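You operate a simulated robot arm through the tools that you are given. There is no shell and no other tool. Be economical: measure what you need, move in short steps, check, and stop when the job is done.

You are at the controls of a simulated two-armed robot. One attempt, no reset.

JOB
Pour the pan into the white cup and switch off the warming plate.
Fine: the pan is on the plate, the cup in the drawer; stand it on the tank bench, drawer closed, pan back on the plate; no spill to speak of. Where these are worked on the way, their far stop is far enough and under half their travel is too little: drawer of the tank bench.
Where things are to end (x, y in the base frame): white cup within 60 mm of [500, -220].

Only the result counts: the job must be done as asked and must still hold three seconds after the hand-in. Knocking over, shifting, dropping, spilling or breaking anything else fails it.

ROBOT AND FRAMES
Two 6-joint arms with fingered hands on one trunk, on a base that drives. Base frame: it is fixed to the floor where the robot stands at the start and does not move with it; the origin is under the middle of the robot, x ahead of it, y to its left, z up; the surface under the hand at the start is at about z = 880. Readings come in mm, degrees, newtons and seconds.
The left shoulder is at the start at [92, 155, 1140], the right one opposite. With the tool pointing down near the work surface each hand reaches from about 460 to 740 mm from the robot's upright axis, wherever it stands, measured 20 degrees to its own side. Places, roughly: drawer of the tank bench [500, 100, 800]; knob of the warming plate [500, 100, 900]; small pan (27x11x9 cm) [900, -400, 300]; top of the tank bench [700, -100, 900]; warming plate [600, 200, 900]. Payload 4 kg a hand.
The tool frame of a hand sits at the grasp point between the pads (the TCP): z along the fingers, y along the line on which they close. The tips reach 26 mm beyond it. The gripper opens to 132 mm. The gripper's body begins 73 mm behind the TCP. The gripper is a hand of 3 fingers: y runs from the thumb to the fingers, the wrist lies at [0, 0, -224] in the tool frame.
Orientation is that of the tool frame in the base frame, as a unit quaternion [w, x, y, z]. With the fingers straight down and closing along the base's y, the tool's x points along the base's -x, its y along +y and its z along -z.

CONTROLS
- The arms move only by the tool nudge_tool. It takes "left_steps", "right_steps" or both (then of equal length, played together; a hand with none holds still); each is a list of rows, each a list of 6 numbers: the shift along the tool's x, y, z in mm, then the turn, a rotation vector about the tool's x, y, z in degrees. In form: [[dx, dy, dz, wx, wy, wz], ...]. A call has 1 to 8 rows; each row is the pose to reach, as a shift and turn from the pose commanded when the call began, along the tool's axes at that moment. Rows are played at 5 a second. More than 50 mm and 8.6 degrees between two rows, and nothing of the call is played. Where a pose cannot be reached the arm comes as near as it can. A force on the tool above 40 N (or 10 N above the force at the start of the call, whichever is more), or a blocked arm, ends the call early, and 0.2 s more pass. In this call time passes only in rows, and 0.2 s behind the last. It gives the time, the measured TCP pose, the force on the tool (base axes), the opening and the grip force at its end, in the units of the frame above (readings bear some noise), with the torque about the TCP (base axes, N m) and any sound that the robot's microphone picked up.
- Cameras (640 x 400 px; columns grow to the right, rows downward): "scene" is now at [156.8, 9.5, 1445]; the picture's right is [0.11, -0.99, -0.00], its down [-0.73, -0.08, -0.68] and it looks along [0.68, 0.08, -0.73] (base axes); focal length 214 px, centre (320, 200). "left" rides on the left gripper at [-62, 3, -92] in its tool frame; the picture's right is [-0.05, -1.00, 0.00], its down [0.83, -0.04, -0.55] and it looks along [0.55, -0.03, 0.83] (tool axes); focal length 230 px, centre (320, 200). "right" rides on the right gripper at [61, 3, -92] in its tool frame; the picture's right is [-0.05, 1.00, 0.00], its down [-0.83, -0.04, -0.56] and it looks along [-0.55, -0.03, 0.83] (tool axes); focal length 230 px, centre (320, 200). There is no depth. A picture from a camera that has moved, and an enlarged one, comes with that camera's place and axes in the base frame and with its lens.
- grab_frame(camera): a new picture of that camera. The clock stands still meanwhile.
- raise_lower(by): slides the trunk up (or, below 0, down) by that many mm; the arms and the scene camera ride with it, the base frame stays. It gives what a move gives, with no picture.
- steer(legs): drives the robot by 1 to 6 legs, each [ahead, turn to the left] in mm and degrees, along the robot's own axes; the way and the turn of a leg run together, so that a leg with both is an arc; at most 1500 mm and 180 degrees a leg. The arms and the cameras ride along, it lands a little off, and it stops where it bumps. It gives what a move gives.
- finger_targets(finger1, finger2, thumb_bend, hand): sets how far each is bent, from 0 (flat) to 1 (curled in); at 0.3 the hand is open as for a grip, at 0.7 the pads meet at the TCP. One left out holds its place. A second passes; each finger stops where it meets its share of the squeeze, and holds until it gets a number again. It is the only way to open and close the hand. It gives what a move gives, with no picture; readings hold the bend of each and the force on the fingers (four entries, about 0 where the hand has none), thumb and palm.
- head_to(pan, tilt): turns the head with the scene camera to pan (to the left, within 86 degrees either way) and tilt (down, from -29 to 69), counted from straight ahead of the robot. It gives what a move gives.
- inspect(camera, box): a new picture of the part [left, top, right, bottom] of that camera's present view, enlarged. The clock stands still meanwhile.
- finish_job(): hands the job in; it is judged then, once.

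Work in short steps. Places have to be worked out from the pictures, the camera data and where the tool is seen: move nearer, look again, correct. Check each grasp and each placing, and mend what went wrong. You have 120 turns and 92 pictures in all, those below and enlarged ones among them. Open the grippers and draw the arms clear of the work before you hand the job in, unless the task says otherwise.

The tools are called after ">>>" as name(argument=value, ...) on one line, values as JSON. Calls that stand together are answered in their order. nudge_tool: Moves the arms, as the interface text tells. Its arguments: {"type":"object","properties":{"left_steps":{"type":"array"},"right_steps":{"type":"array"}},"required":[]} The other tools are called the same way: raise_lower (by) slides the trunk up or down; finger_targets (finger1, finger2, thumb_bend, hand) moves the fingers one by one; steer (legs) drives the base; head_to (pan, tilt) turns the head that bears the scene camera; grab_frame (camera) takes a picture; inspect (camera, box) takes an enlarged picture of a part of a camera's view; finish_job () hands the job in.

At the start:

```text
clock: 0.0
left_tcp_pos: [524.4, 341.5, 1307.3]
left_ee_rot: [-0.001, 0.005, 1.0, 0.0]
left_contact_force: [-0.1, 0.0, 0.3]
left_moment: [0.0, 0.0, 0.01]
left_width: 132.0
left_finger_force: 0.1
left_shape: jaw
left_bend: [0.3, 0.3, 0.3]
left_finger forces: [0.0, 0.0, 0.1, 0.0, 0.1, 0.0]
right_tcp_pos: [631.2, -65.9, 1216.4]
right_ee_rot: [-0.001, 0.005, 1.0, 0.0]
right_contact_force: [0.6, 0.2, 0.4]
right_moment: [-0.03, -0.04, -0.04]
right_width: 131.8
right_finger_force: 0.0
right_shape: jaw
right_bend: [0.3, 0.3, 0.3]
right_finger forces: [0.0, 0.0, 0.0, 0.1, 0.0, 0.0]
trunk travel left (down, up): [-675.0, 165.0]
robot x, y, heading: [-1.4, -1.1, 0.2]
head pan, tilt: [6.4, 46.0]
```

scene: 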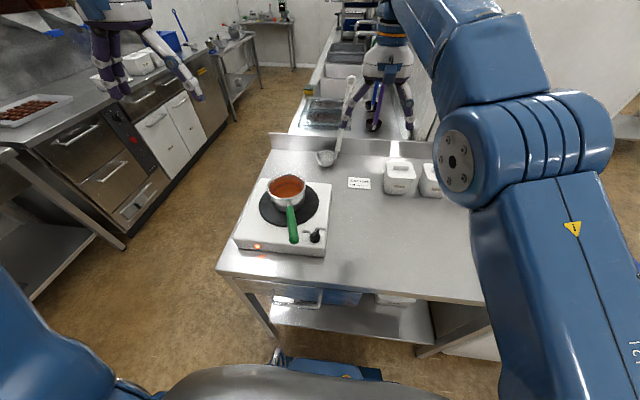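
right: 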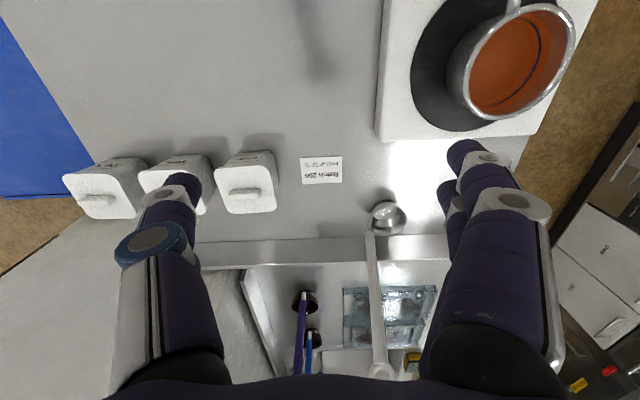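
left: 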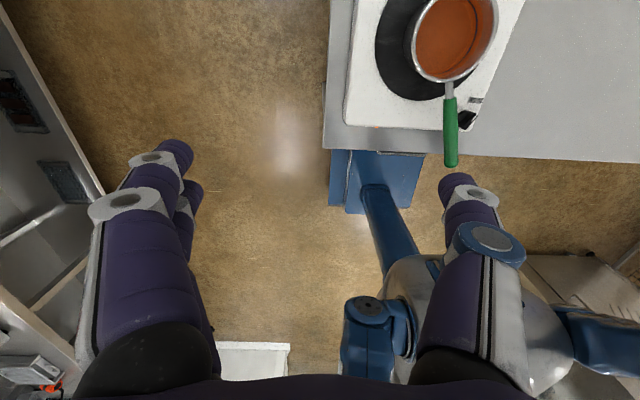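

I'll look at the bench front and drawer first by tilting the head down.

>>> head_to(pan=6, tilt=66)

>>> grab_frame(camera="scene")

>>> inspect(camera="scene", box=[220, 60, 420, 200])

```text
clock: 0.8
left_tcp_pos: [499.0, 342.1, 1318.6]
left_ee_rot: [0.01, 0.004, 1.0, 0.0]
left_contact_force: [-0.1, 0.1, 0.1]
left_moment: [-0.02, -0.05, 0.0]
left_width: 131.9
left_finger_force: 0.0
left_shape: jaw
left_bend: [0.3, 0.3, 0.3]
left_finger forces: [0.0, 0.0, 0.0, 0.1, 0.0, 0.0]
right_tcp_pos: [615.3, -63.2, 1234.9]
right_ee_rot: [0.007, 0.006, 1.0, -0.001]
right_contact_force: [0.0, 0.3, 0.4]
right_moment: [0.04, -0.04, 0.01]
right_width: 131.8
right_finger_force: 0.1
right_shape: jaw
right_bend: [0.3, 0.3, 0.3]
right_finger forces: [0.1, 0.1, 0.1, 0.0, 0.0, 0.1]
trunk travel left (down, up): [-675.0, 165.0]
robot x, y, heading: [-1.5, -3.6, 0.2]
head pan, tilt: [6.0, 66.0]
```

```text
88 pictures are left
camera scene: at [132.3, 7.1, 1421.0], right [0.1, -0.99, 0.0], down [-0.92, -0.1, -0.39], along [0.39, 0.04, -0.92], focal length 214 px, centre (320, 200)
```

scene: 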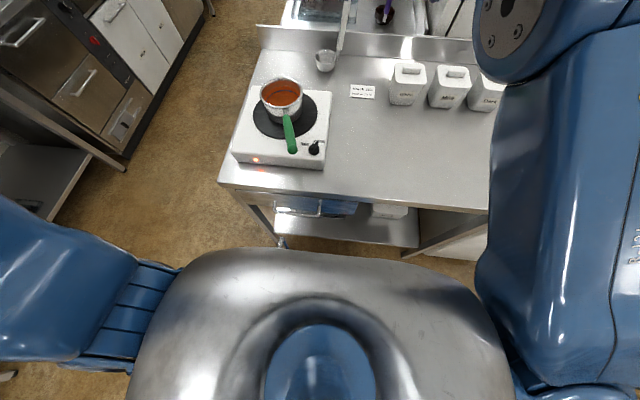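

```text
2.86 times, centred on (320, 130) of scene
camera zoom: at [132.3, 7.1, 1421.0], right [0.1, -0.99, 0.0], down [-0.92, -0.1, -0.39], along [0.39, 0.04, -0.92], focal length 613 px, centre (320, 400)
```

zoom: 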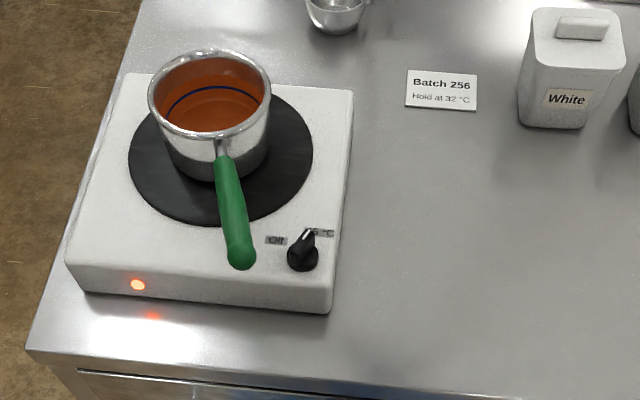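

Knob points toward "°C"; Off lies to its left. I need to see the drawer front, so I back up and look.

>>> steer(legs=[[-450, 0]])

>>> head_to(pan=0, tilt=42)

>>> grab_frame(camera="scene")

```text
clock: 1.6
left_tcp_pos: [468.6, 343.5, 1302.6]
left_ee_rot: [-0.015, 0.007, 1.0, 0.0]
left_contact_force: [0.7, -0.3, -0.2]
left_moment: [-0.03, 0.0, 0.0]
left_width: 131.9
left_finger_force: 0.0
left_shape: jaw
left_bend: [0.3, 0.3, 0.3]
left_finger forces: [0.1, 0.1, 0.0, 0.1, 0.1, 0.1]
right_tcp_pos: [580.8, -60.9, 1256.9]
right_ee_rot: [0.023, 0.008, 1.0, -0.001]
right_contact_force: [0.7, -0.2, 0.1]
right_moment: [0.05, 0.04, 0.02]
right_width: 132.0
right_finger_force: 0.1
right_shape: jaw
right_bend: [0.3, 0.3, 0.3]
right_finger forces: [0.0, 0.0, 0.1, 0.1, 0.0, 0.0]
trunk travel left (down, up): [-675.0, 165.0]
robot x, y, heading: [0.3, -1.3, -0.0]
head pan, tilt: [6.0, 66.0]
stopped in leg 1: the robot was blocked; the commanded pose is now the measured one
```

```text
clock: 2.4
left_tcp_pos: [466.6, 341.9, 1306.7]
left_ee_rot: [-0.012, 0.006, 1.0, 0.0]
left_contact_force: [0.4, -1.3, 0.8]
left_moment: [0.01, 0.0, 0.01]
left_width: 132.0
left_finger_force: 0.0
left_shape: jaw
left_bend: [0.3, 0.3, 0.3]
left_finger forces: [0.1, 0.1, 0.0, 0.0, 0.0, 0.0]
right_tcp_pos: [578.1, -62.8, 1259.6]
right_ee_rot: [0.025, 0.009, 1.0, -0.001]
right_contact_force: [-0.3, -0.6, -0.2]
right_moment: [-0.05, -0.01, 0.05]
right_width: 132.1
right_finger_force: 0.0
right_shape: jaw
right_bend: [0.3, 0.3, 0.3]
right_finger forces: [0.0, 0.0, 0.1, 0.1, 0.1, 0.0]
trunk travel left (down, up): [-675.0, 165.0]
robot x, y, heading: [-4.2, -1.7, 0.1]
head pan, tilt: [0.0, 42.0]
```

```text
86 pictures are left
camera scene: at [155.7, 0.4, 1450.6], right [0.0, -1.0, 0.0], down [-0.68, 0.0, -0.73], along [0.73, 0.0, -0.68], focal length 214 px, centre (320, 200)
```

scene: 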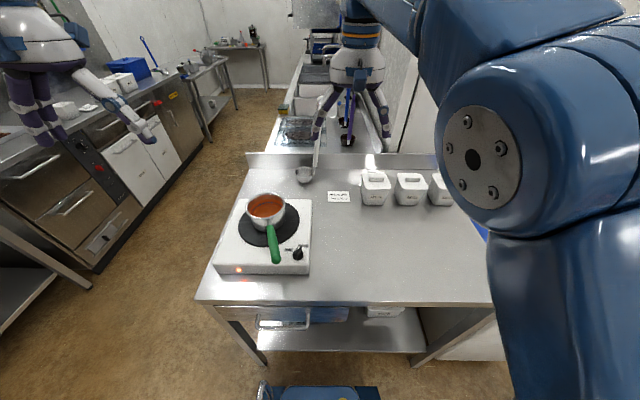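

Backing is blocked; I look to the sides to see what stands behind.

>>> head_to(pan=86, tilt=45)

>>> grab_frame(camera="scene")

>>> head_to(pan=-86, tilt=45)

>>> grab_frame(camera="scene")

```text
clock: 4.0
left_tcp_pos: [465.5, 341.9, 1306.1]
left_ee_rot: [-0.012, 0.007, 1.0, 0.001]
left_contact_force: [-0.2, 0.9, 0.0]
left_moment: [-0.03, 0.01, -0.02]
left_width: 131.9
left_finger_force: 0.1
left_shape: jaw
left_bend: [0.3, 0.3, 0.3]
left_finger forces: [0.0, 0.0, 0.0, 0.1, 0.1, 0.0]
right_tcp_pos: [579.1, -61.0, 1258.5]
right_ee_rot: [0.024, 0.009, 1.0, 0.0]
right_contact_force: [0.7, -0.4, -0.7]
right_moment: [0.0, -0.03, 0.0]
right_width: 132.3
right_finger_force: 0.0
right_shape: jaw
right_bend: [0.3, 0.3, 0.3]
right_finger forces: [0.0, 0.1, 0.0, 0.1, 0.0, 0.0]
trunk travel left (down, up): [-675.0, 165.0]
robot x, y, heading: [-1.6, 3.3, -0.0]
head pan, tilt: [85.9, 45.0]
```

```text
85 pictures are left
camera scene: at [78.4, 81.8, 1447.8], right [1.0, -0.07, -0.02], down [-0.06, -0.71, -0.71], along [0.04, 0.71, -0.71], focal length 214 px, centre (320, 200)
```

scene: 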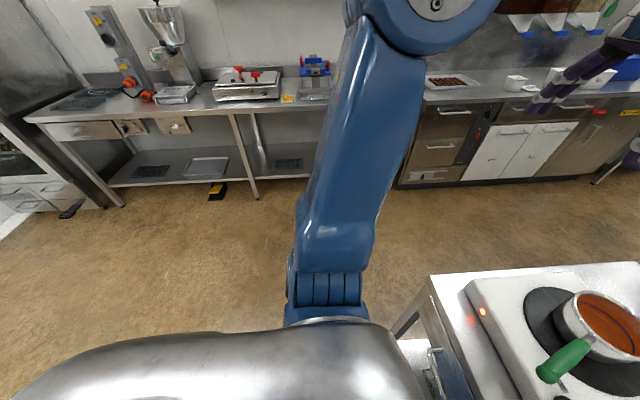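

```text
clock: 6.6
left_tcp_pos: [467.1, 341.1, 1306.2]
left_ee_rot: [-0.013, 0.006, 1.0, 0.001]
left_contact_force: [-0.1, 0.7, -0.5]
left_moment: [0.03, -0.04, 0.0]
left_width: 131.9
left_finger_force: 0.0
left_shape: jaw
left_bend: [0.3, 0.3, 0.3]
left_finger forces: [0.0, 0.1, 0.0, 0.0, 0.1, 0.0]
right_tcp_pos: [577.3, -63.0, 1258.8]
right_ee_rot: [0.023, 0.009, 1.0, -0.001]
right_contact_force: [1.1, -0.3, 0.0]
right_moment: [0.01, -0.01, 0.01]
right_width: 132.3
right_finger_force: 0.1
right_shape: jaw
right_bend: [0.3, 0.3, 0.3]
right_finger forces: [0.0, 0.1, 0.0, 0.0, 0.0, 0.0]
trunk travel left (down, up): [-675.0, 165.0]
robot x, y, heading: [-4.5, 0.0, 0.0]
head pan, tilt: [-85.9, 45.0]
```

```text
84 pictures are left
camera scene: at [78.5, -80.4, 1447.8], right [-1.0, -0.07, 0.02], down [-0.06, 0.71, -0.71], along [0.04, -0.71, -0.71], focal length 214 px, centre (320, 200)
```

scene: 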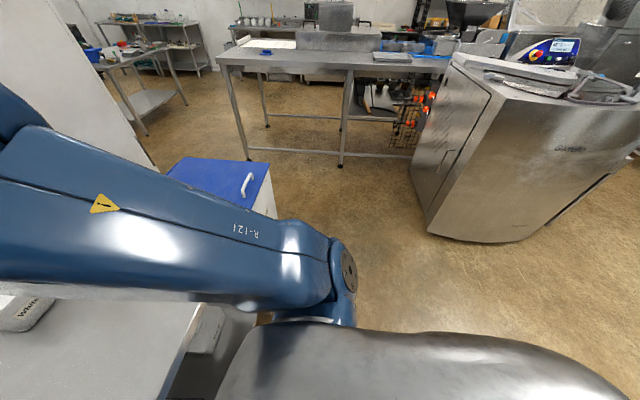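

Free floor to the sides; nothing visible explains the block. I try a short step back.

>>> steer(legs=[[-80, 0]])

```text
clock: 7.5
left_tcp_pos: [400.9, 340.9, 1318.2]
left_ee_rot: [0.003, 0.006, 1.0, 0.001]
left_contact_force: [0.3, 0.1, 0.2]
left_moment: [-0.03, 0.0, 0.04]
left_width: 132.2
left_finger_force: 0.1
left_shape: jaw
left_bend: [0.3, 0.3, 0.3]
left_finger forces: [0.1, 0.0, 0.1, 0.0, 0.0, 0.0]
right_tcp_pos: [512.9, -64.2, 1268.3]
right_ee_rot: [0.035, 0.009, 0.999, -0.001]
right_contact_force: [0.1, 0.1, -0.4]
right_moment: [0.02, 0.02, -0.02]
right_width: 131.8
right_finger_force: 0.0
right_shape: jaw
right_bend: [0.3, 0.3, 0.3]
right_finger forces: [0.1, 0.0, 0.0, 0.0, 0.1, 0.1]
trunk travel left (down, up): [-675.0, 165.0]
robot x, y, heading: [-33.8, -2.5, -0.3]
head pan, tilt: [-85.9, 45.0]
stopped in leg 1: the robot was blocked; the commanded pose is now the measured one
```

The arms sag and lag at these high poses, perhaps tripping the block. I bring both hands a bit lower, into comfortable poses.

>>> nudge_tool(left_steps=[[0, 0, 40, 0, 0, 0], [0, 0, 80, 0, 0, 0], [0, 0, 120, 0, 0, 0], [0, 0, 160, 0, 0, 0]], right_steps=[[0, 0, 30, 0, 0, 0], [0, -30, 60, 0, 0, 0], [0, -60, 90, 0, 0, 0], [0, -90, 110, 0, 0, 0]])

>>> steer(legs=[[-100, 0]])

```text
clock: 8.5
left_tcp_pos: [442.1, 339.6, 1144.2]
left_ee_rot: [-0.011, 0.006, 1.0, 0.0]
left_contact_force: [0.1, 0.2, -0.9]
left_moment: [-0.01, 0.05, 0.01]
left_width: 132.1
left_finger_force: 0.1
left_shape: jaw
left_bend: [0.3, 0.3, 0.3]
left_finger forces: [0.0, 0.0, 0.0, 0.1, 0.2, 0.1]
left hand out of reach, approached as far as the arm can: row 1, 2, 3, 4
right_tcp_pos: [538.8, -155.4, 1155.0]
right_ee_rot: [0.027, 0.009, 1.0, -0.001]
right_contact_force: [0.5, 0.6, -0.4]
right_moment: [0.03, -0.04, 0.01]
right_width: 132.1
right_finger_force: 0.1
right_shape: jaw
right_bend: [0.3, 0.3, 0.3]
right_finger forces: [0.0, 0.0, 0.1, 0.0, 0.1, 0.0]
trunk travel left (down, up): [-675.0, 165.0]
robot x, y, heading: [-38.5, -1.2, -0.0]
head pan, tilt: [-85.9, 45.0]
```

```text
clock: 9.7
left_tcp_pos: [341.8, 337.6, 1151.3]
left_ee_rot: [-0.003, 0.007, 1.0, 0.0]
left_contact_force: [-1.3, 0.4, 0.2]
left_moment: [0.02, -0.08, -0.03]
left_width: 132.0
left_finger_force: 0.0
left_shape: jaw
left_bend: [0.3, 0.3, 0.3]
left_finger forces: [0.0, 0.0, 0.1, 0.0, 0.1, 0.0]
right_tcp_pos: [438.7, -156.2, 1156.5]
right_ee_rot: [0.029, 0.01, 1.0, -0.001]
right_contact_force: [-0.3, 0.3, 0.2]
right_moment: [0.01, -0.07, 0.02]
right_width: 131.8
right_finger_force: 0.2
right_shape: jaw
right_bend: [0.3, 0.3, 0.3]
right_finger forces: [0.0, 0.1, 0.0, 0.1, 0.1, 0.0]
trunk travel left (down, up): [-675.0, 165.0]
robot x, y, heading: [-136.0, 1.6, -0.1]
head pan, tilt: [-85.9, 45.0]
```

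Driving works now. Back up more and look at the bench front.

>>> steer(legs=[[-400, 0]])

>>> head_to(pan=0, tilt=40)

>>> grab_frame(camera="scene")

```text
clock: 12.2
left_tcp_pos: [-61.5, 336.7, 1139.6]
left_ee_rot: [-0.02, 0.01, 1.0, 0.0]
left_contact_force: [0.4, 0.0, 0.1]
left_moment: [0.0, 0.01, 0.05]
left_width: 132.1
left_finger_force: 0.1
left_shape: jaw
left_bend: [0.3, 0.3, 0.3]
left_finger forces: [0.1, 0.0, 0.0, 0.1, 0.0, 0.1]
right_tcp_pos: [32.1, -156.0, 1157.9]
right_ee_rot: [0.031, 0.013, 0.999, 0.0]
right_contact_force: [1.6, 0.1, 0.2]
right_moment: [0.01, 0.01, 0.0]
right_width: 132.3
right_finger_force: 0.1
right_shape: jaw
right_bend: [0.3, 0.3, 0.3]
right_finger forces: [0.1, 0.1, 0.1, 0.1, 0.0, 0.0]
trunk travel left (down, up): [-675.0, 165.0]
robot x, y, heading: [-536.9, 0.4, -0.5]
head pan, tilt: [-85.9, 45.0]
```

```text
clock: 13.8
left_tcp_pos: [-82.4, 336.5, 1118.1]
left_ee_rot: [-0.051, 0.011, 0.999, 0.0]
left_contact_force: [0.3, -0.4, 0.6]
left_moment: [-0.02, -0.04, -0.03]
left_width: 132.0
left_finger_force: 0.0
left_shape: jaw
left_bend: [0.3, 0.3, 0.3]
left_finger forces: [0.1, 0.0, 0.0, 0.0, 0.1, 0.0]
right_tcp_pos: [11.4, -156.5, 1167.8]
right_ee_rot: [0.04, 0.013, 0.999, -0.001]
right_contact_force: [-1.0, -0.6, -0.1]
right_moment: [-0.01, -0.01, -0.01]
right_width: 132.0
right_finger_force: 0.1
right_shape: jaw
right_bend: [0.3, 0.3, 0.3]
right_finger forces: [0.0, 0.0, 0.1, 0.0, 0.0, 0.0]
trunk travel left (down, up): [-675.0, 165.0]
robot x, y, heading: [-538.0, 1.5, -0.5]
head pan, tilt: [0.0, 40.0]
```

```text
83 pictures are left
camera scene: at [-374.2, 0.5, 1453.5], right [-0.01, -1.0, 0.0], down [-0.66, 0.0, -0.75], along [0.75, -0.01, -0.66], focal length 214 px, centre (320, 200)
```

scene: 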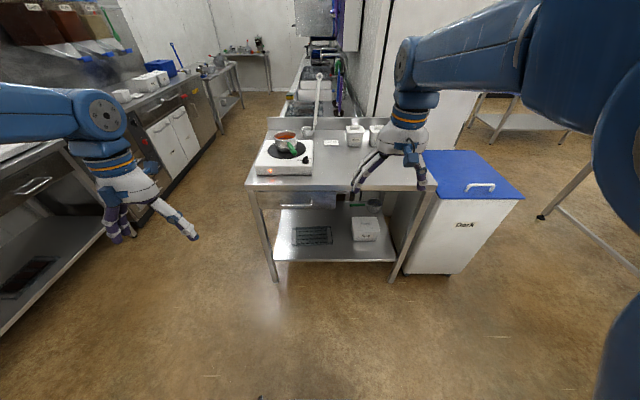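

The drawer is under the bench's left half. I lower the trunk for a frontal look.

>>> raise_lower(by=-250)

>>> inspect(camera="scene", box=[230, 80, 470, 230])

```text
clock: 16.3
left_tcp_pos: [-83.0, 337.3, 872.6]
left_ee_rot: [-0.044, 0.012, 0.999, 0.001]
left_contact_force: [-0.4, -0.4, 0.0]
left_moment: [-0.01, -0.01, -0.02]
left_width: 132.0
left_finger_force: 0.1
left_shape: jaw
left_bend: [0.3, 0.3, 0.3]
left_finger forces: [0.1, 0.1, 0.0, 0.1, 0.0, 0.1]
right_tcp_pos: [11.6, -156.6, 919.0]
right_ee_rot: [0.041, 0.013, 0.999, -0.001]
right_contact_force: [0.4, -0.2, 0.6]
right_moment: [0.02, -0.01, 0.0]
right_width: 132.1
right_finger_force: 0.1
right_shape: jaw
right_bend: [0.3, 0.3, 0.3]
right_finger forces: [0.0, 0.1, 0.0, 0.0, 0.1, 0.0]
trunk travel left (down, up): [-425.0, 415.0]
robot x, y, heading: [-536.3, 3.2, -0.5]
head pan, tilt: [0.0, 40.0]
```

```text
2.67 times, centred on (350, 155) of scene
camera zoom: at [-379.5, 0.7, 1203.6], right [-0.01, -1.0, 0.0], down [-0.66, 0.0, -0.75], along [0.75, 0.0, -0.66], focal length 572 px, centre (240, 320)
```

zoom: 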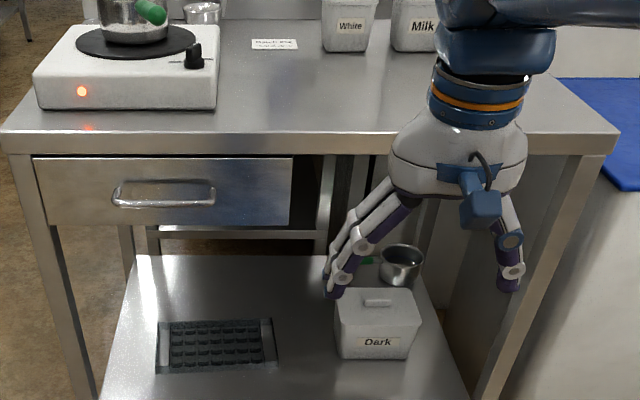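

Handle bar of the drawer is at about [345, 110, 796], spanning y 35–185. I turn the left hand so its fingers point forward and close vertically, to grip the bar.

>>> nudge_tool(left_steps=[[-33, -23, 4, -4.33, -4.33, 4.33], [-67, -47, 8, -8.66, -8.66, 8.66], [-100, -70, 12, -13, -13, 13], [-134, -93, 16, -17.3, -17.3, 17.3], [-167, -117, 20, -21.65, -21.65, 21.65], [-200, -140, 24, -26, -26, 26], [-234, -164, 28, -30.3, -30.3, 30.3], [-268, -187, 32, -34.64, -34.64, 34.64]])

```text
clock: 18.3
left_tcp_pos: [165.5, 167.2, 894.7]
left_ee_rot: [0.306, 0.268, 0.873, 0.269]
left_contact_force: [-0.6, -0.8, 0.3]
left_moment: [-0.03, -0.04, 0.0]
left_width: 131.7
left_finger_force: 0.1
left_shape: jaw
left_bend: [0.3, 0.3, 0.3]
left_finger forces: [0.0, 0.0, 0.0, 0.1, 0.0, 0.0]
right_tcp_pos: [-9.9, -157.5, 933.2]
right_ee_rot: [0.053, 0.014, 0.999, -0.002]
right_contact_force: [-1.1, 0.4, 1.2]
right_moment: [0.03, -0.03, 0.0]
right_width: 132.2
right_finger_force: 0.1
right_shape: jaw
right_bend: [0.3, 0.3, 0.3]
right_finger forces: [0.1, 0.1, 0.1, 0.0, 0.0, 0.0]
trunk travel left (down, up): [-425.0, 415.0]
robot x, y, heading: [-535.8, 0.2, -0.4]
head pan, tilt: [0.0, 40.0]
stopped in row 8 (left hand): the arm was blocked; the commanded pose is now the measured one
```

Halfway there; it reported a block near the end (probably a joint detour). I continue the remaining 62° turn with a slight forward shift.

>>> nudge_tool(left_steps=[[-4, -2, 8, -4.25, -4.3, 4.8], [-8, -4, 16, -8.5, -8.55, 9.65], [-12, -5, 24, -12.75, -12.8, 14.5], [-16, -7, 32, -17, -17.1, 19.3], [-19, -9, 41, -21.25, -21.4, 24.1], [-23, -11, 49, -25.5, -25.7, 29], [-27, -12, 57, -29.75, -30, 33.8], [-31, -14, 65, -34, -34.2, 38.6]])

```text
clock: 20.1
left_tcp_pos: [275.0, 152.4, 847.6]
left_ee_rot: [0.476, 0.508, 0.497, 0.517]
left_contact_force: [-0.2, 0.9, 0.3]
left_moment: [-0.04, -0.01, -0.01]
left_width: 131.9
left_finger_force: 0.1
left_shape: jaw
left_bend: [0.3, 0.3, 0.3]
left_finger forces: [0.1, 0.0, 0.0, 0.0, 0.0, 0.1]
left hand out of reach, approached as far as the arm can: row 5, 6, 7, 8
right_tcp_pos: [-5.1, -155.0, 929.7]
right_ee_rot: [0.049, 0.013, 0.999, -0.002]
right_contact_force: [0.5, 0.0, 0.7]
right_moment: [0.0, 0.03, 0.01]
right_width: 131.9
right_finger_force: 0.0
right_shape: jaw
right_bend: [0.3, 0.3, 0.3]
right_finger forces: [0.1, 0.0, 0.1, 0.1, 0.0, 0.0]
trunk travel left (down, up): [-425.0, 415.0]
robot x, y, heading: [-538.8, 1.1, -0.4]
head pan, tilt: [0.0, 40.0]
```

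Orientation is right: fingers forward, closing vertically. Lower and shift to the bar's line, then look with the scene and left cameras.

>>> nudge_tool(left_steps=[[-21, -26, 0, 0, 0, 0], [-42, -52, 0, 0, 0, 0]])

>>> grab_frame(camera="left")

>>> inspect(camera="scene", box=[200, 80, 440, 230])

```text
clock: 20.7
left_tcp_pos: [275.1, 110.5, 795.2]
left_ee_rot: [0.476, 0.508, 0.496, 0.519]
left_contact_force: [-0.1, 0.3, 0.9]
left_moment: [0.01, 0.01, -0.02]
left_width: 132.2
left_finger_force: 0.1
left_shape: jaw
left_bend: [0.3, 0.3, 0.3]
left_finger forces: [0.0, 0.0, 0.0, 0.1, 0.1, 0.0]
right_tcp_pos: [-4.2, -156.4, 929.1]
right_ee_rot: [0.048, 0.014, 0.999, -0.001]
right_contact_force: [0.3, 0.7, 0.6]
right_moment: [0.0, 0.0, -0.02]
right_width: 132.1
right_finger_force: 0.2
right_shape: jaw
right_bend: [0.3, 0.3, 0.3]
right_finger forces: [0.0, 0.1, 0.0, 0.1, 0.0, 0.1]
trunk travel left (down, up): [-425.0, 415.0]
robot x, y, heading: [-537.9, -0.3, -0.4]
head pan, tilt: [0.0, 40.0]
```

```text
81 pictures are left
camera left: at [185.0, 46.9, 794.8], right [-0.01, 0.0, -1.0], down [-0.58, 0.81, 0.01], along [0.81, 0.58, -0.01], focal length 230 px, centre (320, 200)
```

left: 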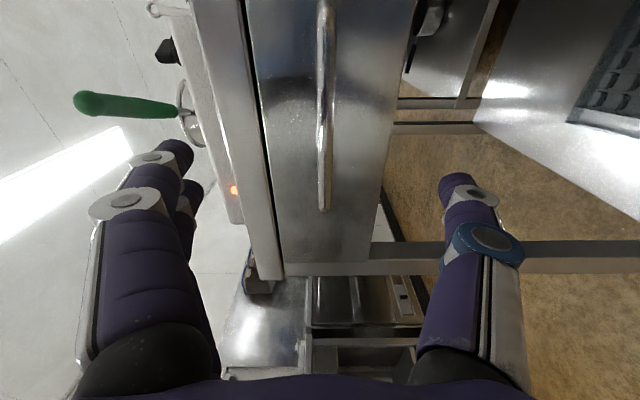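

```text
2.67 times, centred on (320, 155) of scene
camera zoom: at [-379.0, 0.4, 1203.6], right [-0.01, -1.0, 0.0], down [-0.66, 0.0, -0.75], along [0.75, 0.0, -0.66], focal length 572 px, centre (320, 320)
```

zoom: 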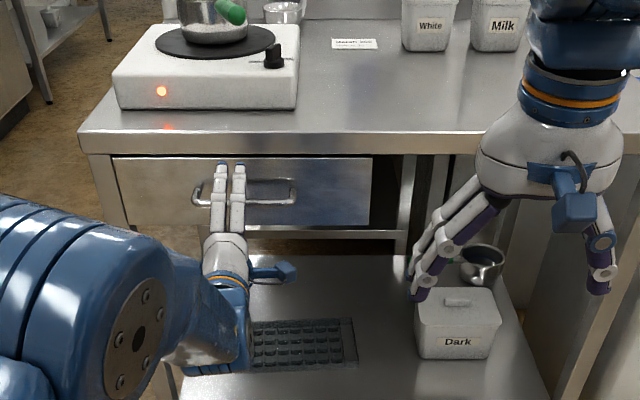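

Bar is at x≈357, z≈791, midway between the fingers. I half-close the hand so it clears the bench lip, then advance.

>>> finger_targets(hand="left", finger1=0.5, finger2=0.5, thumb_bend=0.5)

>>> nudge_tool(left_steps=[[0, -2, 25, 0, 0, 0], [0, -4, 50, 0, 0, 0], [0, -4, 65, 0, 0, 0], [0, -4, 76, 0, 0, 0]])

>>> grab_frame(camera="left")

```text
clock: 21.7
left_tcp_pos: [275.3, 111.5, 794.9]
left_ee_rot: [0.476, 0.507, 0.497, 0.519]
left_contact_force: [0.1, -0.2, -0.9]
left_moment: [0.02, 0.0, 0.02]
left_width: 68.7
left_finger_force: 0.1
left_shape: fingers
left_bend: [0.5, 0.5, 0.5]
left_finger forces: [0.1, 0.0, 0.0, 0.0, 0.0, 0.0]
right_tcp_pos: [-4.5, -156.8, 929.2]
right_ee_rot: [0.049, 0.013, 0.999, 0.0]
right_contact_force: [0.2, -0.3, -1.1]
right_moment: [0.01, 0.0, 0.01]
right_width: 131.7
right_finger_force: 0.1
right_shape: jaw
right_bend: [0.3, 0.3, 0.3]
right_finger forces: [0.0, 0.0, 0.0, 0.0, 0.0, 0.1]
trunk travel left (down, up): [-425.0, 415.0]
robot x, y, heading: [-536.7, 0.1, -0.4]
head pan, tilt: [0.0, 40.0]
```

```text
clock: 22.7
left_tcp_pos: [334.0, 112.9, 810.6]
left_ee_rot: [0.481, 0.503, 0.491, 0.524]
left_contact_force: [-0.2, 0.6, 0.5]
left_moment: [0.02, 0.01, 0.01]
left_width: 68.0
left_finger_force: 0.1
left_shape: fingers
left_bend: [0.5, 0.5, 0.5]
left_finger forces: [0.0, 0.0, 0.0, 0.0, 0.0, 0.0]
right_tcp_pos: [-25.8, -156.4, 941.7]
right_ee_rot: [0.06, 0.013, 0.998, -0.001]
right_contact_force: [-0.5, 1.3, 1.1]
right_moment: [0.01, -0.06, 0.04]
right_width: 131.8
right_finger_force: 0.1
right_shape: jaw
right_bend: [0.3, 0.3, 0.3]
right_finger forces: [0.0, 0.0, 0.0, 0.0, 0.0, 0.1]
trunk travel left (down, up): [-425.0, 415.0]
robot x, y, heading: [-539.8, -1.4, -0.7]
head pan, tilt: [0.0, 40.0]
stopped in row 4 (left hand): the force on the tool passed its limit at 44 N (the readings are from after the stop); the commanded pose is now the measured one
```

```text
79 pictures are left
camera left: at [244.0, 49.3, 808.5], right [0.01, 0.0, -1.0], down [-0.58, 0.81, 0.0], along [0.81, 0.58, 0.01], focal length 230 px, centre (320, 200)
```

left: 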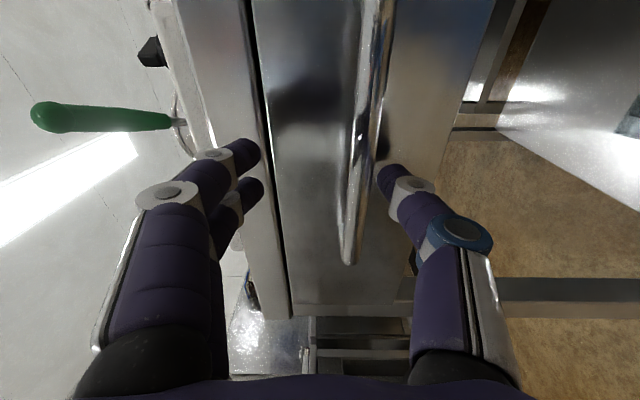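

Upper fingers touched the bench lip. I back off, drop to the bar's height (z≈789), narrow the opening, and approach again.

>>> nudge_tool(left_steps=[[0, 0, -25, 0, 0, 0], [0, -22, -25, 0, 0, 0]])

>>> finger_targets(hand="left", finger1=0.58, finger2=0.58, thumb_bend=0.58)

>>> grab_frame(camera="left")

```text
clock: 23.3
left_tcp_pos: [313.2, 114.6, 779.2]
left_ee_rot: [0.478, 0.505, 0.494, 0.522]
left_contact_force: [0.6, -0.3, 0.3]
left_moment: [-0.01, 0.0, -0.01]
left_width: 68.2
left_finger_force: 0.1
left_shape: fingers
left_bend: [0.5, 0.5, 0.5]
left_finger forces: [0.1, 0.0, 0.1, 0.0, 0.0, 0.0]
right_tcp_pos: [-19.1, -155.6, 937.3]
right_ee_rot: [0.057, 0.014, 0.998, -0.002]
right_contact_force: [0.7, 0.5, 0.0]
right_moment: [-0.02, -0.02, 0.05]
right_width: 132.0
right_finger_force: 0.1
right_shape: jaw
right_bend: [0.3, 0.3, 0.3]
right_finger forces: [0.1, 0.1, 0.0, 0.1, 0.0, 0.0]
trunk travel left (down, up): [-425.0, 415.0]
robot x, y, heading: [-534.2, 2.3, -0.5]
head pan, tilt: [0.0, 40.0]
```

```text
clock: 24.3
left_tcp_pos: [312.1, 114.8, 781.2]
left_ee_rot: [0.479, 0.504, 0.493, 0.522]
left_contact_force: [0.4, 0.2, 0.2]
left_moment: [0.01, -0.03, -0.05]
left_width: 45.4
left_finger_force: 0.0
left_shape: fingers
left_bend: [0.57, 0.57, 0.57]
left_finger forces: [0.0, 0.0, 0.1, 0.0, 0.0, 0.1]
right_tcp_pos: [-21.5, -156.8, 937.6]
right_ee_rot: [0.057, 0.014, 0.998, -0.001]
right_contact_force: [-0.2, 0.2, -0.6]
right_moment: [-0.05, 0.03, -0.02]
right_width: 132.1
right_finger_force: 0.0
right_shape: jaw
right_bend: [0.3, 0.3, 0.3]
right_finger forces: [0.0, 0.1, 0.0, 0.0, 0.0, 0.0]
trunk travel left (down, up): [-425.0, 415.0]
robot x, y, heading: [-538.7, 2.1, -0.3]
head pan, tilt: [0.0, 40.0]
```

```text
78 pictures are left
camera left: at [221.3, 50.1, 780.2], right [0.01, 0.0, -1.0], down [-0.58, 0.81, 0.0], along [0.81, 0.58, 0.01], focal length 230 px, centre (320, 200)
```

left: 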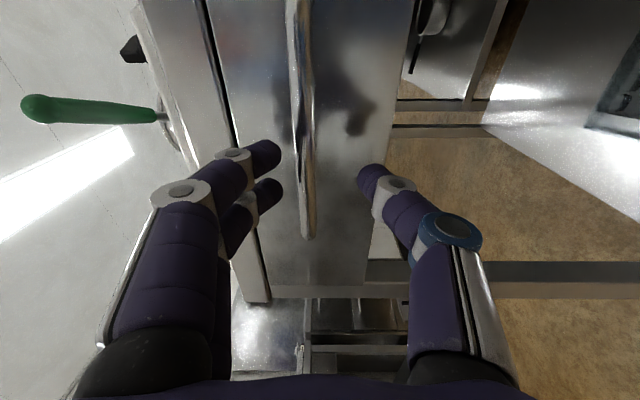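

Bar at z≈790, hand at 781: raise 9 and advance 38.

>>> nudge_tool(left_steps=[[0, 8, 12, 0, 0, 0], [0, 8, 25, 0, 0, 0], [0, 8, 38, 0, 0, 0]])

>>> grab_frame(camera="left")

```text
clock: 25.1
left_tcp_pos: [348.0, 115.5, 790.5]
left_ee_rot: [0.479, 0.504, 0.493, 0.523]
left_contact_force: [-38.6, 2.8, 0.1]
left_moment: [-0.03, 0.59, -0.18]
left_width: 45.5
left_finger_force: 19.2
left_shape: fingers
left_bend: [0.59, 0.57, 0.58]
left_finger forces: [12.7, 0.0, 0.0, 0.0, 25.7, 0.0]
right_tcp_pos: [-25.3, -156.2, 940.0]
right_ee_rot: [0.06, 0.014, 0.998, -0.001]
right_contact_force: [0.2, -0.7, -0.2]
right_moment: [0.02, 0.0, -0.01]
right_width: 132.1
right_finger_force: 0.2
right_shape: jaw
right_bend: [0.3, 0.3, 0.3]
right_finger forces: [0.1, 0.1, 0.1, 0.0, 0.0, 0.0]
trunk travel left (down, up): [-425.0, 415.0]
robot x, y, heading: [-536.1, -0.2, -0.3]
head pan, tilt: [0.0, 40.0]
```

```text
77 pictures are left
camera left: at [258.1, 51.0, 789.9], right [0.01, 0.0, -1.0], down [-0.58, 0.81, 0.0], along [0.81, 0.58, 0.01], focal length 230 px, centre (320, 200)
```

left: 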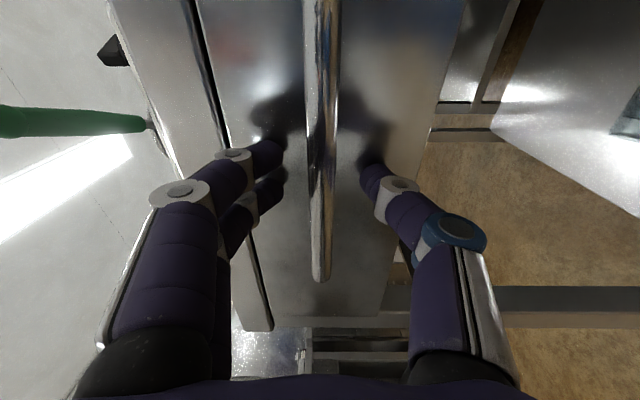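

Fingertips press the drawer front and straddle the bar. Ease back slightly and close.

>>> nudge_tool(left_steps=[[0, 0, -5, 0, 0, 0]])

>>> finger_targets(hand="left", finger1=0.85, finger2=0.85, thumb_bend=0.85)

>>> grab_frame(camera="left")

```text
clock: 25.5
left_tcp_pos: [346.8, 115.4, 791.9]
left_ee_rot: [0.48, 0.504, 0.491, 0.523]
left_contact_force: [0.1, 0.5, 0.9]
left_moment: [-0.01, 0.04, 0.0]
left_width: 45.0
left_finger_force: 0.0
left_shape: fingers
left_bend: [0.57, 0.57, 0.57]
left_finger forces: [0.1, 0.0, 0.1, 0.0, 0.1, 0.0]
right_tcp_pos: [-20.4, -157.1, 937.7]
right_ee_rot: [0.057, 0.014, 0.998, -0.001]
right_contact_force: [-0.4, -0.4, -0.1]
right_moment: [-0.03, -0.01, -0.03]
right_width: 132.2
right_finger_force: 0.0
right_shape: jaw
right_bend: [0.3, 0.3, 0.3]
right_finger forces: [0.1, 0.0, 0.2, 0.0, 0.0, 0.0]
trunk travel left (down, up): [-425.0, 415.0]
robot x, y, heading: [-534.7, 0.6, -0.1]
head pan, tilt: [0.0, 40.0]
```

```text
clock: 26.5
left_tcp_pos: [346.5, 115.2, 790.1]
left_ee_rot: [0.479, 0.504, 0.493, 0.523]
left_contact_force: [1.0, -0.4, -1.1]
left_moment: [-0.02, 0.01, -0.03]
left_width: 0.1
left_finger_force: 0.1
left_shape: fingers
left_bend: [0.8, 0.8, 0.78]
left_finger forces: [0.0, 0.0, 0.0, 0.0, 0.1, 0.0]
right_tcp_pos: [-20.0, -157.3, 937.8]
right_ee_rot: [0.057, 0.014, 0.998, -0.001]
right_contact_force: [-0.1, -0.1, -0.7]
right_moment: [0.0, 0.03, 0.01]
right_width: 131.8
right_finger_force: 0.0
right_shape: jaw
right_bend: [0.3, 0.3, 0.3]
right_finger forces: [0.0, 0.0, 0.1, 0.0, 0.0, 0.0]
trunk travel left (down, up): [-425.0, 415.0]
robot x, y, heading: [-538.0, 2.9, -0.5]
head pan, tilt: [0.0, 40.0]
```

```text
76 pictures are left
camera left: at [256.4, 50.9, 788.9], right [0.01, 0.0, -1.0], down [-0.58, 0.81, 0.0], along [0.81, 0.58, 0.01], focal length 230 px, centre (320, 200)
```

left: 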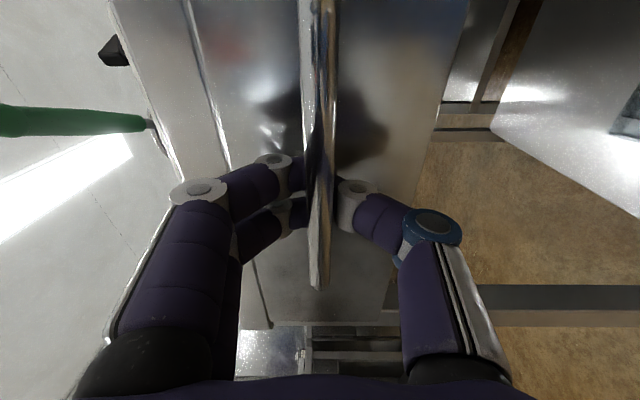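

The fingers have closed behind the bar, caging it. I pull by driving the base back.

>>> steer(legs=[[-150, 0]])

>>> grab_frame(camera="scene")

```text
clock: 27.9
left_tcp_pos: [197.5, 113.7, 792.3]
left_ee_rot: [0.48, 0.504, 0.492, 0.523]
left_contact_force: [0.3, -0.4, -0.4]
left_moment: [0.01, 0.0, 0.0]
left_width: 0.0
left_finger_force: 0.1
left_shape: fingers
left_bend: [0.81, 0.81, 0.79]
left_finger forces: [0.0, 0.1, 0.0, 0.0, 0.0, 0.0]
right_tcp_pos: [-171.9, -157.1, 938.7]
right_ee_rot: [0.058, 0.016, 0.998, -0.001]
right_contact_force: [-1.0, -0.7, 0.4]
right_moment: [-0.02, -0.01, 0.01]
right_width: 131.8
right_finger_force: 0.0
right_shape: jaw
right_bend: [0.3, 0.3, 0.3]
right_finger forces: [0.2, 0.1, 0.0, 0.0, 0.1, 0.0]
trunk travel left (down, up): [-425.0, 415.0]
robot x, y, heading: [-685.9, 1.2, -0.8]
head pan, tilt: [0.0, 40.0]
```

```text
75 pictures are left
camera scene: at [-529.5, 1.2, 1203.7], right [-0.01, -1.0, 0.0], down [-0.66, 0.01, -0.75], along [0.75, -0.01, -0.66], focal length 214 px, centre (320, 200)
```

scene: 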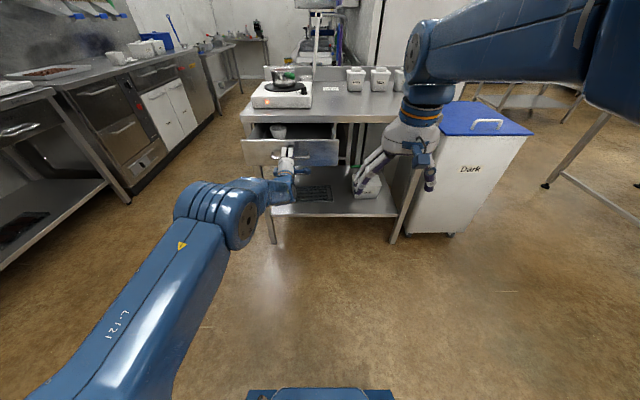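

The drawer is opening and the cup is visible inside. I keep pulling.

>>> steer(legs=[[-100, 0]])

>>> inspect(camera="scene", box=[200, 50, 440, 200])

```text
clock: 29.1
left_tcp_pos: [86.4, 114.5, 802.4]
left_ee_rot: [0.482, 0.501, 0.489, 0.526]
left_contact_force: [1.0, -8.3, -19.6]
left_moment: [-0.18, -0.25, 0.01]
left_width: 0.0
left_finger_force: 9.1
left_shape: fingers
left_bend: [0.81, 0.81, 0.8]
left_finger forces: [0.0, 0.0, 0.1, 0.0, 17.9, 0.0]
right_tcp_pos: [-279.6, -155.6, 934.8]
right_ee_rot: [0.049, 0.014, 0.999, -0.001]
right_contact_force: [0.0, -0.7, -0.5]
right_moment: [0.03, -0.04, 0.0]
right_width: 132.2
right_finger_force: 0.0
right_shape: jaw
right_bend: [0.3, 0.3, 0.3]
right_finger forces: [0.0, 0.0, 0.1, 0.1, 0.0, 0.1]
trunk travel left (down, up): [-425.0, 415.0]
robot x, y, heading: [-782.9, 3.5, -0.6]
head pan, tilt: [0.0, 40.0]
```

```text
2.67 times, centred on (320, 125) of scene
camera zoom: at [-625.6, 1.6, 1203.2], right [-0.01, -1.0, 0.0], down [-0.66, 0.01, -0.75], along [0.75, -0.01, -0.66], focal length 572 px, centre (320, 400)
```

zoom: 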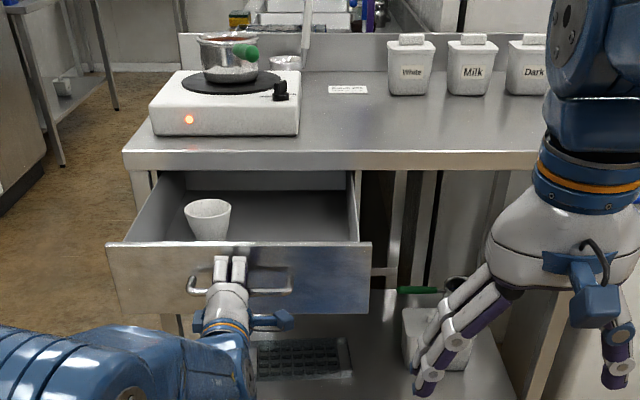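

Drawer is ~255 mm out and the cup is seen at about [300, 180]. I release the bar and withdraw the hand.

>>> finger_targets(hand="left", finger1=0.52, finger2=0.52, thumb_bend=0.52)

>>> grab_frame(camera="left")

```text
clock: 30.1
left_tcp_pos: [72.9, 115.2, 819.2]
left_ee_rot: [0.488, 0.496, 0.484, 0.531]
left_contact_force: [-0.3, -1.3, -2.1]
left_moment: [-0.07, 0.02, -0.02]
left_width: 63.2
left_finger_force: 1.6
left_shape: fingers
left_bend: [0.52, 0.52, 0.51]
left_finger forces: [0.0, 0.0, 0.0, 0.0, 3.0, 0.1]
right_tcp_pos: [-293.8, -155.0, 918.7]
right_ee_rot: [0.026, 0.015, 1.0, -0.002]
right_contact_force: [0.3, 0.4, -0.7]
right_moment: [-0.02, 0.03, 0.02]
right_width: 131.8
right_finger_force: 0.1
right_shape: jaw
right_bend: [0.3, 0.3, 0.3]
right_finger forces: [0.0, 0.1, 0.0, 0.0, 0.0, 0.0]
trunk travel left (down, up): [-425.0, 415.0]
robot x, y, heading: [-782.7, 2.5, -0.3]
head pan, tilt: [0.0, 40.0]
```

```text
73 pictures are left
camera left: at [-18.0, 51.7, 815.8], right [0.04, 0.0, -1.0], down [-0.58, 0.81, -0.02], along [0.81, 0.58, 0.04], focal length 230 px, centre (320, 200)
```

left: 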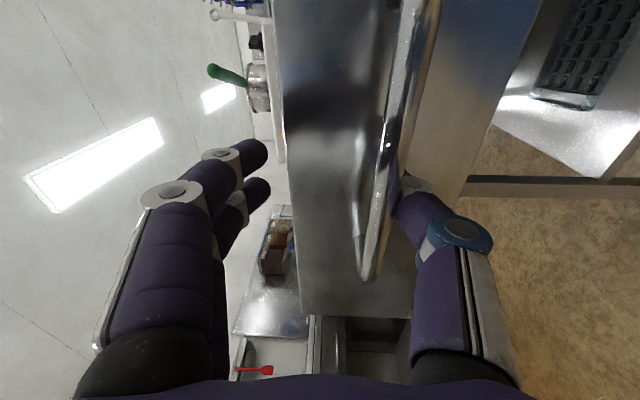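

Thumb rests lightly under the bar; I shift down a bit while withdrawing.

>>> nudge_tool(left_steps=[[0, -14, 0, 0, 0, 0], [0, -16, -20, 0, 0, 0], [0, -16, -50, 0, 0, 0], [0, -16, -80, 0, 0, 0]])

>>> grab_frame(camera="scene")

```text
clock: 31.1
left_tcp_pos: [-0.0, 112.3, 800.5]
left_ee_rot: [0.485, 0.496, 0.483, 0.535]
left_contact_force: [-0.7, -0.2, 0.1]
left_moment: [0.01, 0.0, 0.01]
left_width: 60.4
left_finger_force: 0.0
left_shape: fingers
left_bend: [0.52, 0.52, 0.52]
left_finger forces: [0.0, 0.0, 0.0, 0.1, 0.0, 0.0]
left hand out of reach, approached as far as the arm can: row 4
right_tcp_pos: [-294.8, -156.3, 918.4]
right_ee_rot: [0.026, 0.015, 1.0, -0.001]
right_contact_force: [0.3, 0.0, -0.1]
right_moment: [0.03, 0.03, 0.03]
right_width: 132.1
right_finger_force: 0.0
right_shape: jaw
right_bend: [0.3, 0.3, 0.3]
right_finger forces: [0.0, 0.0, 0.1, 0.0, 0.1, 0.0]
trunk travel left (down, up): [-425.0, 415.0]
robot x, y, heading: [-782.4, 2.7, -0.5]
head pan, tilt: [0.0, 40.0]
```

```text
72 pictures are left
camera scene: at [-628.4, 1.9, 1203.6], right [-0.01, -1.0, 0.0], down [-0.66, 0.01, -0.75], along [0.75, -0.01, -0.66], focal length 214 px, centre (320, 200)
```

scene: 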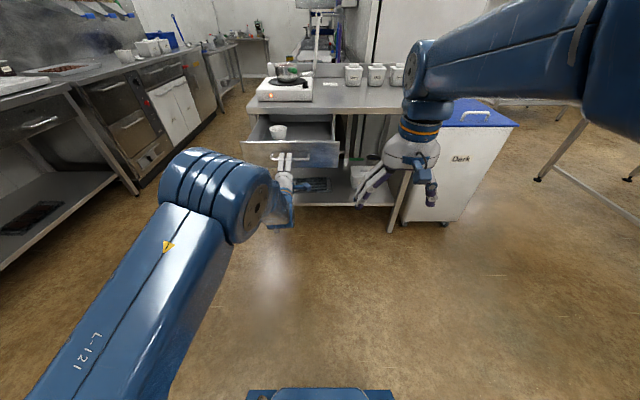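

Drawer stays open, hand is clear. I raise the trunk back, then turn the left hand to a 30°-tilted downward pose for picking the cup.

>>> raise_lower(by=250)

>>> nudge_tool(left_steps=[[10, -7, -26, 3.7, 3.28, -5.9], [20, -14, -52, 7.4, 6.56, -11.8], [30, -21, -78, 11.1, 9.84, -17.7], [40, -28, -104, 14.8, 13.1, -23.6], [50, -35, -130, 18.5, 16.4, -29.5], [59, -42, -156, 22.2, 19.7, -35.4], [68, -50, -182, 25.8, 22.9, -41.2]])

```text
clock: 33.6
left_tcp_pos: [2.0, 113.8, 1050.0]
left_ee_rot: [0.484, 0.496, 0.483, 0.535]
left_contact_force: [0.2, 0.7, -0.8]
left_moment: [0.02, 0.0, -0.02]
left_width: 60.5
left_finger_force: 0.1
left_shape: fingers
left_bend: [0.52, 0.52, 0.52]
left_finger forces: [0.0, 0.1, 0.0, 0.0, 0.1, 0.0]
right_tcp_pos: [-293.8, -155.3, 1162.8]
right_ee_rot: [0.018, 0.015, 1.0, -0.001]
right_contact_force: [0.5, 0.1, -0.2]
right_moment: [-0.03, 0.02, -0.01]
right_width: 132.0
right_finger_force: 0.0
right_shape: jaw
right_bend: [0.3, 0.3, 0.3]
right_finger forces: [0.0, 0.0, 0.0, 0.0, 0.1, 0.0]
trunk travel left (down, up): [-675.0, 165.0]
robot x, y, heading: [-785.7, 5.4, -0.3]
head pan, tilt: [0.0, 40.0]
```

```text
clock: 35.2
left_tcp_pos: [-135.9, 196.9, 895.2]
left_ee_rot: [0.249, 0.364, 0.851, 0.284]
left_contact_force: [0.3, -0.3, -0.1]
left_moment: [-0.03, 0.01, 0.02]
left_width: 61.0
left_finger_force: 0.0
left_shape: fingers
left_bend: [0.52, 0.52, 0.52]
left_finger forces: [0.0, 0.0, 0.0, 0.0, 0.0, 0.1]
left hand out of reach, approached as far as the arm can: row 1, 2, 3, 4, 5, 6, 7
right_tcp_pos: [-314.1, -155.7, 1140.1]
right_ee_rot: [-0.012, 0.016, 1.0, -0.001]
right_contact_force: [0.4, 0.4, -0.4]
right_moment: [-0.02, -0.01, -0.03]
right_width: 132.1
right_finger_force: 0.0
right_shape: jaw
right_bend: [0.3, 0.3, 0.3]
right_finger forces: [0.0, 0.1, 0.0, 0.0, 0.1, 0.0]
trunk travel left (down, up): [-675.0, 165.0]
robot x, y, heading: [-784.8, -0.6, -0.6]
head pan, tilt: [0.0, 40.0]
stopped in row 7 (left hand): the arm was blocked; the commanded pose is now the measured one
```

Continue the remaining 55° turn while raising.

>>> nudge_tool(left_steps=[[-1, 5, -15, 3.06, 0.34, -7.2], [-2, 11, -31, 6.1, 0.7, -14.5], [-3, 16, -46, 9.2, 1, -21.7], [-5, 22, -62, 12.2, 1.4, -28.9], [-6, 27, -78, 15.3, 1.7, -36.1], [-7, 33, -93, 18.3, 2, -43.4], [-8, 38, -109, 21.4, 2.4, -50.6]])

>>> finger_targets(hand="left", finger1=0.3, finger2=0.3, thumb_bend=0.3)

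```text
clock: 36.8
left_tcp_pos: [-179.1, 174.5, 1028.0]
left_ee_rot: [0.304, -0.031, 0.952, -0.018]
left_contact_force: [-0.3, -0.5, 0.7]
left_moment: [0.0, -0.01, -0.01]
left_width: 61.2
left_finger_force: 0.1
left_shape: fingers
left_bend: [0.52, 0.52, 0.52]
left_finger forces: [0.1, 0.0, 0.0, 0.0, 0.1, 0.0]
left hand out of reach, approached as far as the arm can: row 4, 5
right_tcp_pos: [-315.4, -157.0, 1141.0]
right_ee_rot: [-0.012, 0.016, 1.0, -0.001]
right_contact_force: [0.3, -0.2, -0.3]
right_moment: [-0.04, -0.03, 0.02]
right_width: 132.2
right_finger_force: 0.0
right_shape: jaw
right_bend: [0.3, 0.3, 0.3]
right_finger forces: [0.0, 0.1, 0.0, 0.1, 0.1, 0.1]
trunk travel left (down, up): [-675.0, 165.0]
robot x, y, heading: [-786.1, 3.0, -0.6]
head pan, tilt: [0.0, 40.0]
```

```text
clock: 37.8
left_tcp_pos: [-177.4, 176.1, 1026.1]
left_ee_rot: [0.302, -0.032, 0.953, -0.016]
left_contact_force: [0.2, 0.3, -0.3]
left_moment: [-0.02, 0.01, -0.03]
left_width: 133.9
left_finger_force: 0.1
left_shape: fingers
left_bend: [0.3, 0.3, 0.3]
left_finger forces: [0.1, 0.1, 0.1, 0.1, 0.0, 0.1]
right_tcp_pos: [-312.0, -156.3, 1141.6]
right_ee_rot: [-0.013, 0.016, 1.0, -0.002]
right_contact_force: [-0.1, 0.2, -0.1]
right_moment: [-0.01, -0.01, 0.02]
right_width: 132.1
right_finger_force: 0.0
right_shape: jaw
right_bend: [0.3, 0.3, 0.3]
right_finger forces: [0.0, 0.0, 0.1, 0.0, 0.0, 0.0]
trunk travel left (down, up): [-675.0, 165.0]
robot x, y, heading: [-787.7, 3.7, -0.7]
head pan, tilt: [0.0, 40.0]
```

Hand is in a 35°-tilted pose. Drive forward 430 mm, then look at the cup from the left hand's camera and the scene camera.

>>> steer(legs=[[430, 0]])

>>> grab_frame(camera="left")

>>> head_to(pan=10, tilt=50)

>>> grab_frame(camera="scene")

```text
clock: 40.4
left_tcp_pos: [247.6, 172.7, 1026.8]
left_ee_rot: [0.302, -0.033, 0.952, -0.016]
left_contact_force: [0.0, 0.4, 0.2]
left_moment: [0.02, 0.02, -0.01]
left_width: 133.9
left_finger_force: 0.0
left_shape: fingers
left_bend: [0.3, 0.3, 0.3]
left_finger forces: [0.1, 0.0, 0.0, 0.0, 0.1, 0.0]
right_tcp_pos: [113.4, -157.9, 1141.9]
right_ee_rot: [-0.012, 0.017, 1.0, -0.001]
right_contact_force: [-0.3, -0.1, -0.5]
right_moment: [0.01, -0.02, -0.02]
right_width: 132.0
right_finger_force: 0.0
right_shape: jaw
right_bend: [0.3, 0.3, 0.3]
right_finger forces: [0.0, 0.0, 0.0, 0.0, 0.0, 0.0]
trunk travel left (down, up): [-675.0, 165.0]
robot x, y, heading: [-359.8, -1.3, -0.3]
head pan, tilt: [0.0, 40.0]
```

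```text
71 pictures are left
camera left: at [244.7, 182.5, 1137.2], right [0.09, -0.99, 0.08], down [-1.0, -0.1, -0.02], along [0.03, -0.08, -1.0], focal length 230 px, centre (320, 200)
```

left: 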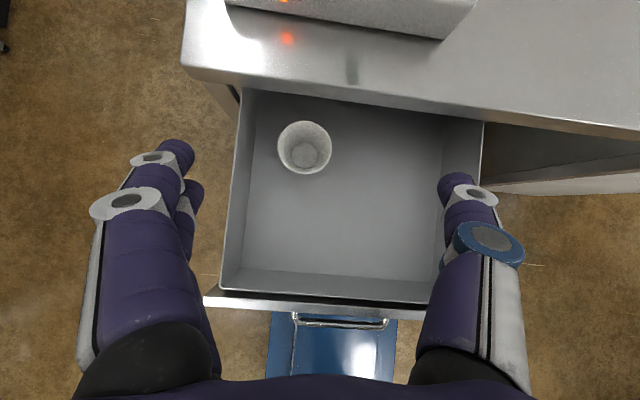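

```text
clock: 41.1
left_tcp_pos: [233.9, 176.2, 1040.6]
left_ee_rot: [0.31, -0.033, 0.95, -0.016]
left_contact_force: [0.3, 0.2, 0.9]
left_moment: [0.03, -0.04, -0.02]
left_width: 134.4
left_finger_force: 0.0
left_shape: fingers
left_bend: [0.3, 0.3, 0.3]
left_finger forces: [0.0, 0.1, 0.0, 0.0, 0.0, 0.0]
right_tcp_pos: [94.2, -158.6, 1119.5]
right_ee_rot: [-0.043, 0.016, 0.999, -0.002]
right_contact_force: [0.7, -0.2, 0.1]
right_moment: [0.0, -0.02, 0.03]
right_width: 132.1
right_finger_force: 0.0
right_shape: jaw
right_bend: [0.3, 0.3, 0.3]
right_finger forces: [0.0, 0.0, 0.1, 0.0, 0.0, 0.0]
trunk travel left (down, up): [-675.0, 165.0]
robot x, y, heading: [-354.1, -2.6, -0.8]
head pan, tilt: [10.0, 50.0]
```

```text
70 pictures are left
camera scene: at [-206.4, 12.3, 1439.5], right [0.17, -0.99, 0.0], down [-0.77, -0.13, -0.63], along [0.62, 0.11, -0.78], focal length 214 px, centre (320, 200)
```

scene: 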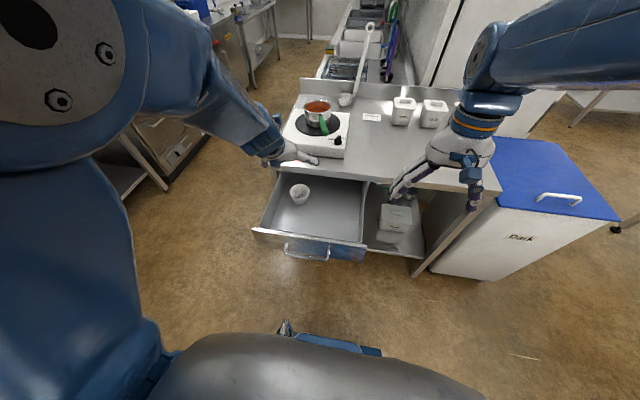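

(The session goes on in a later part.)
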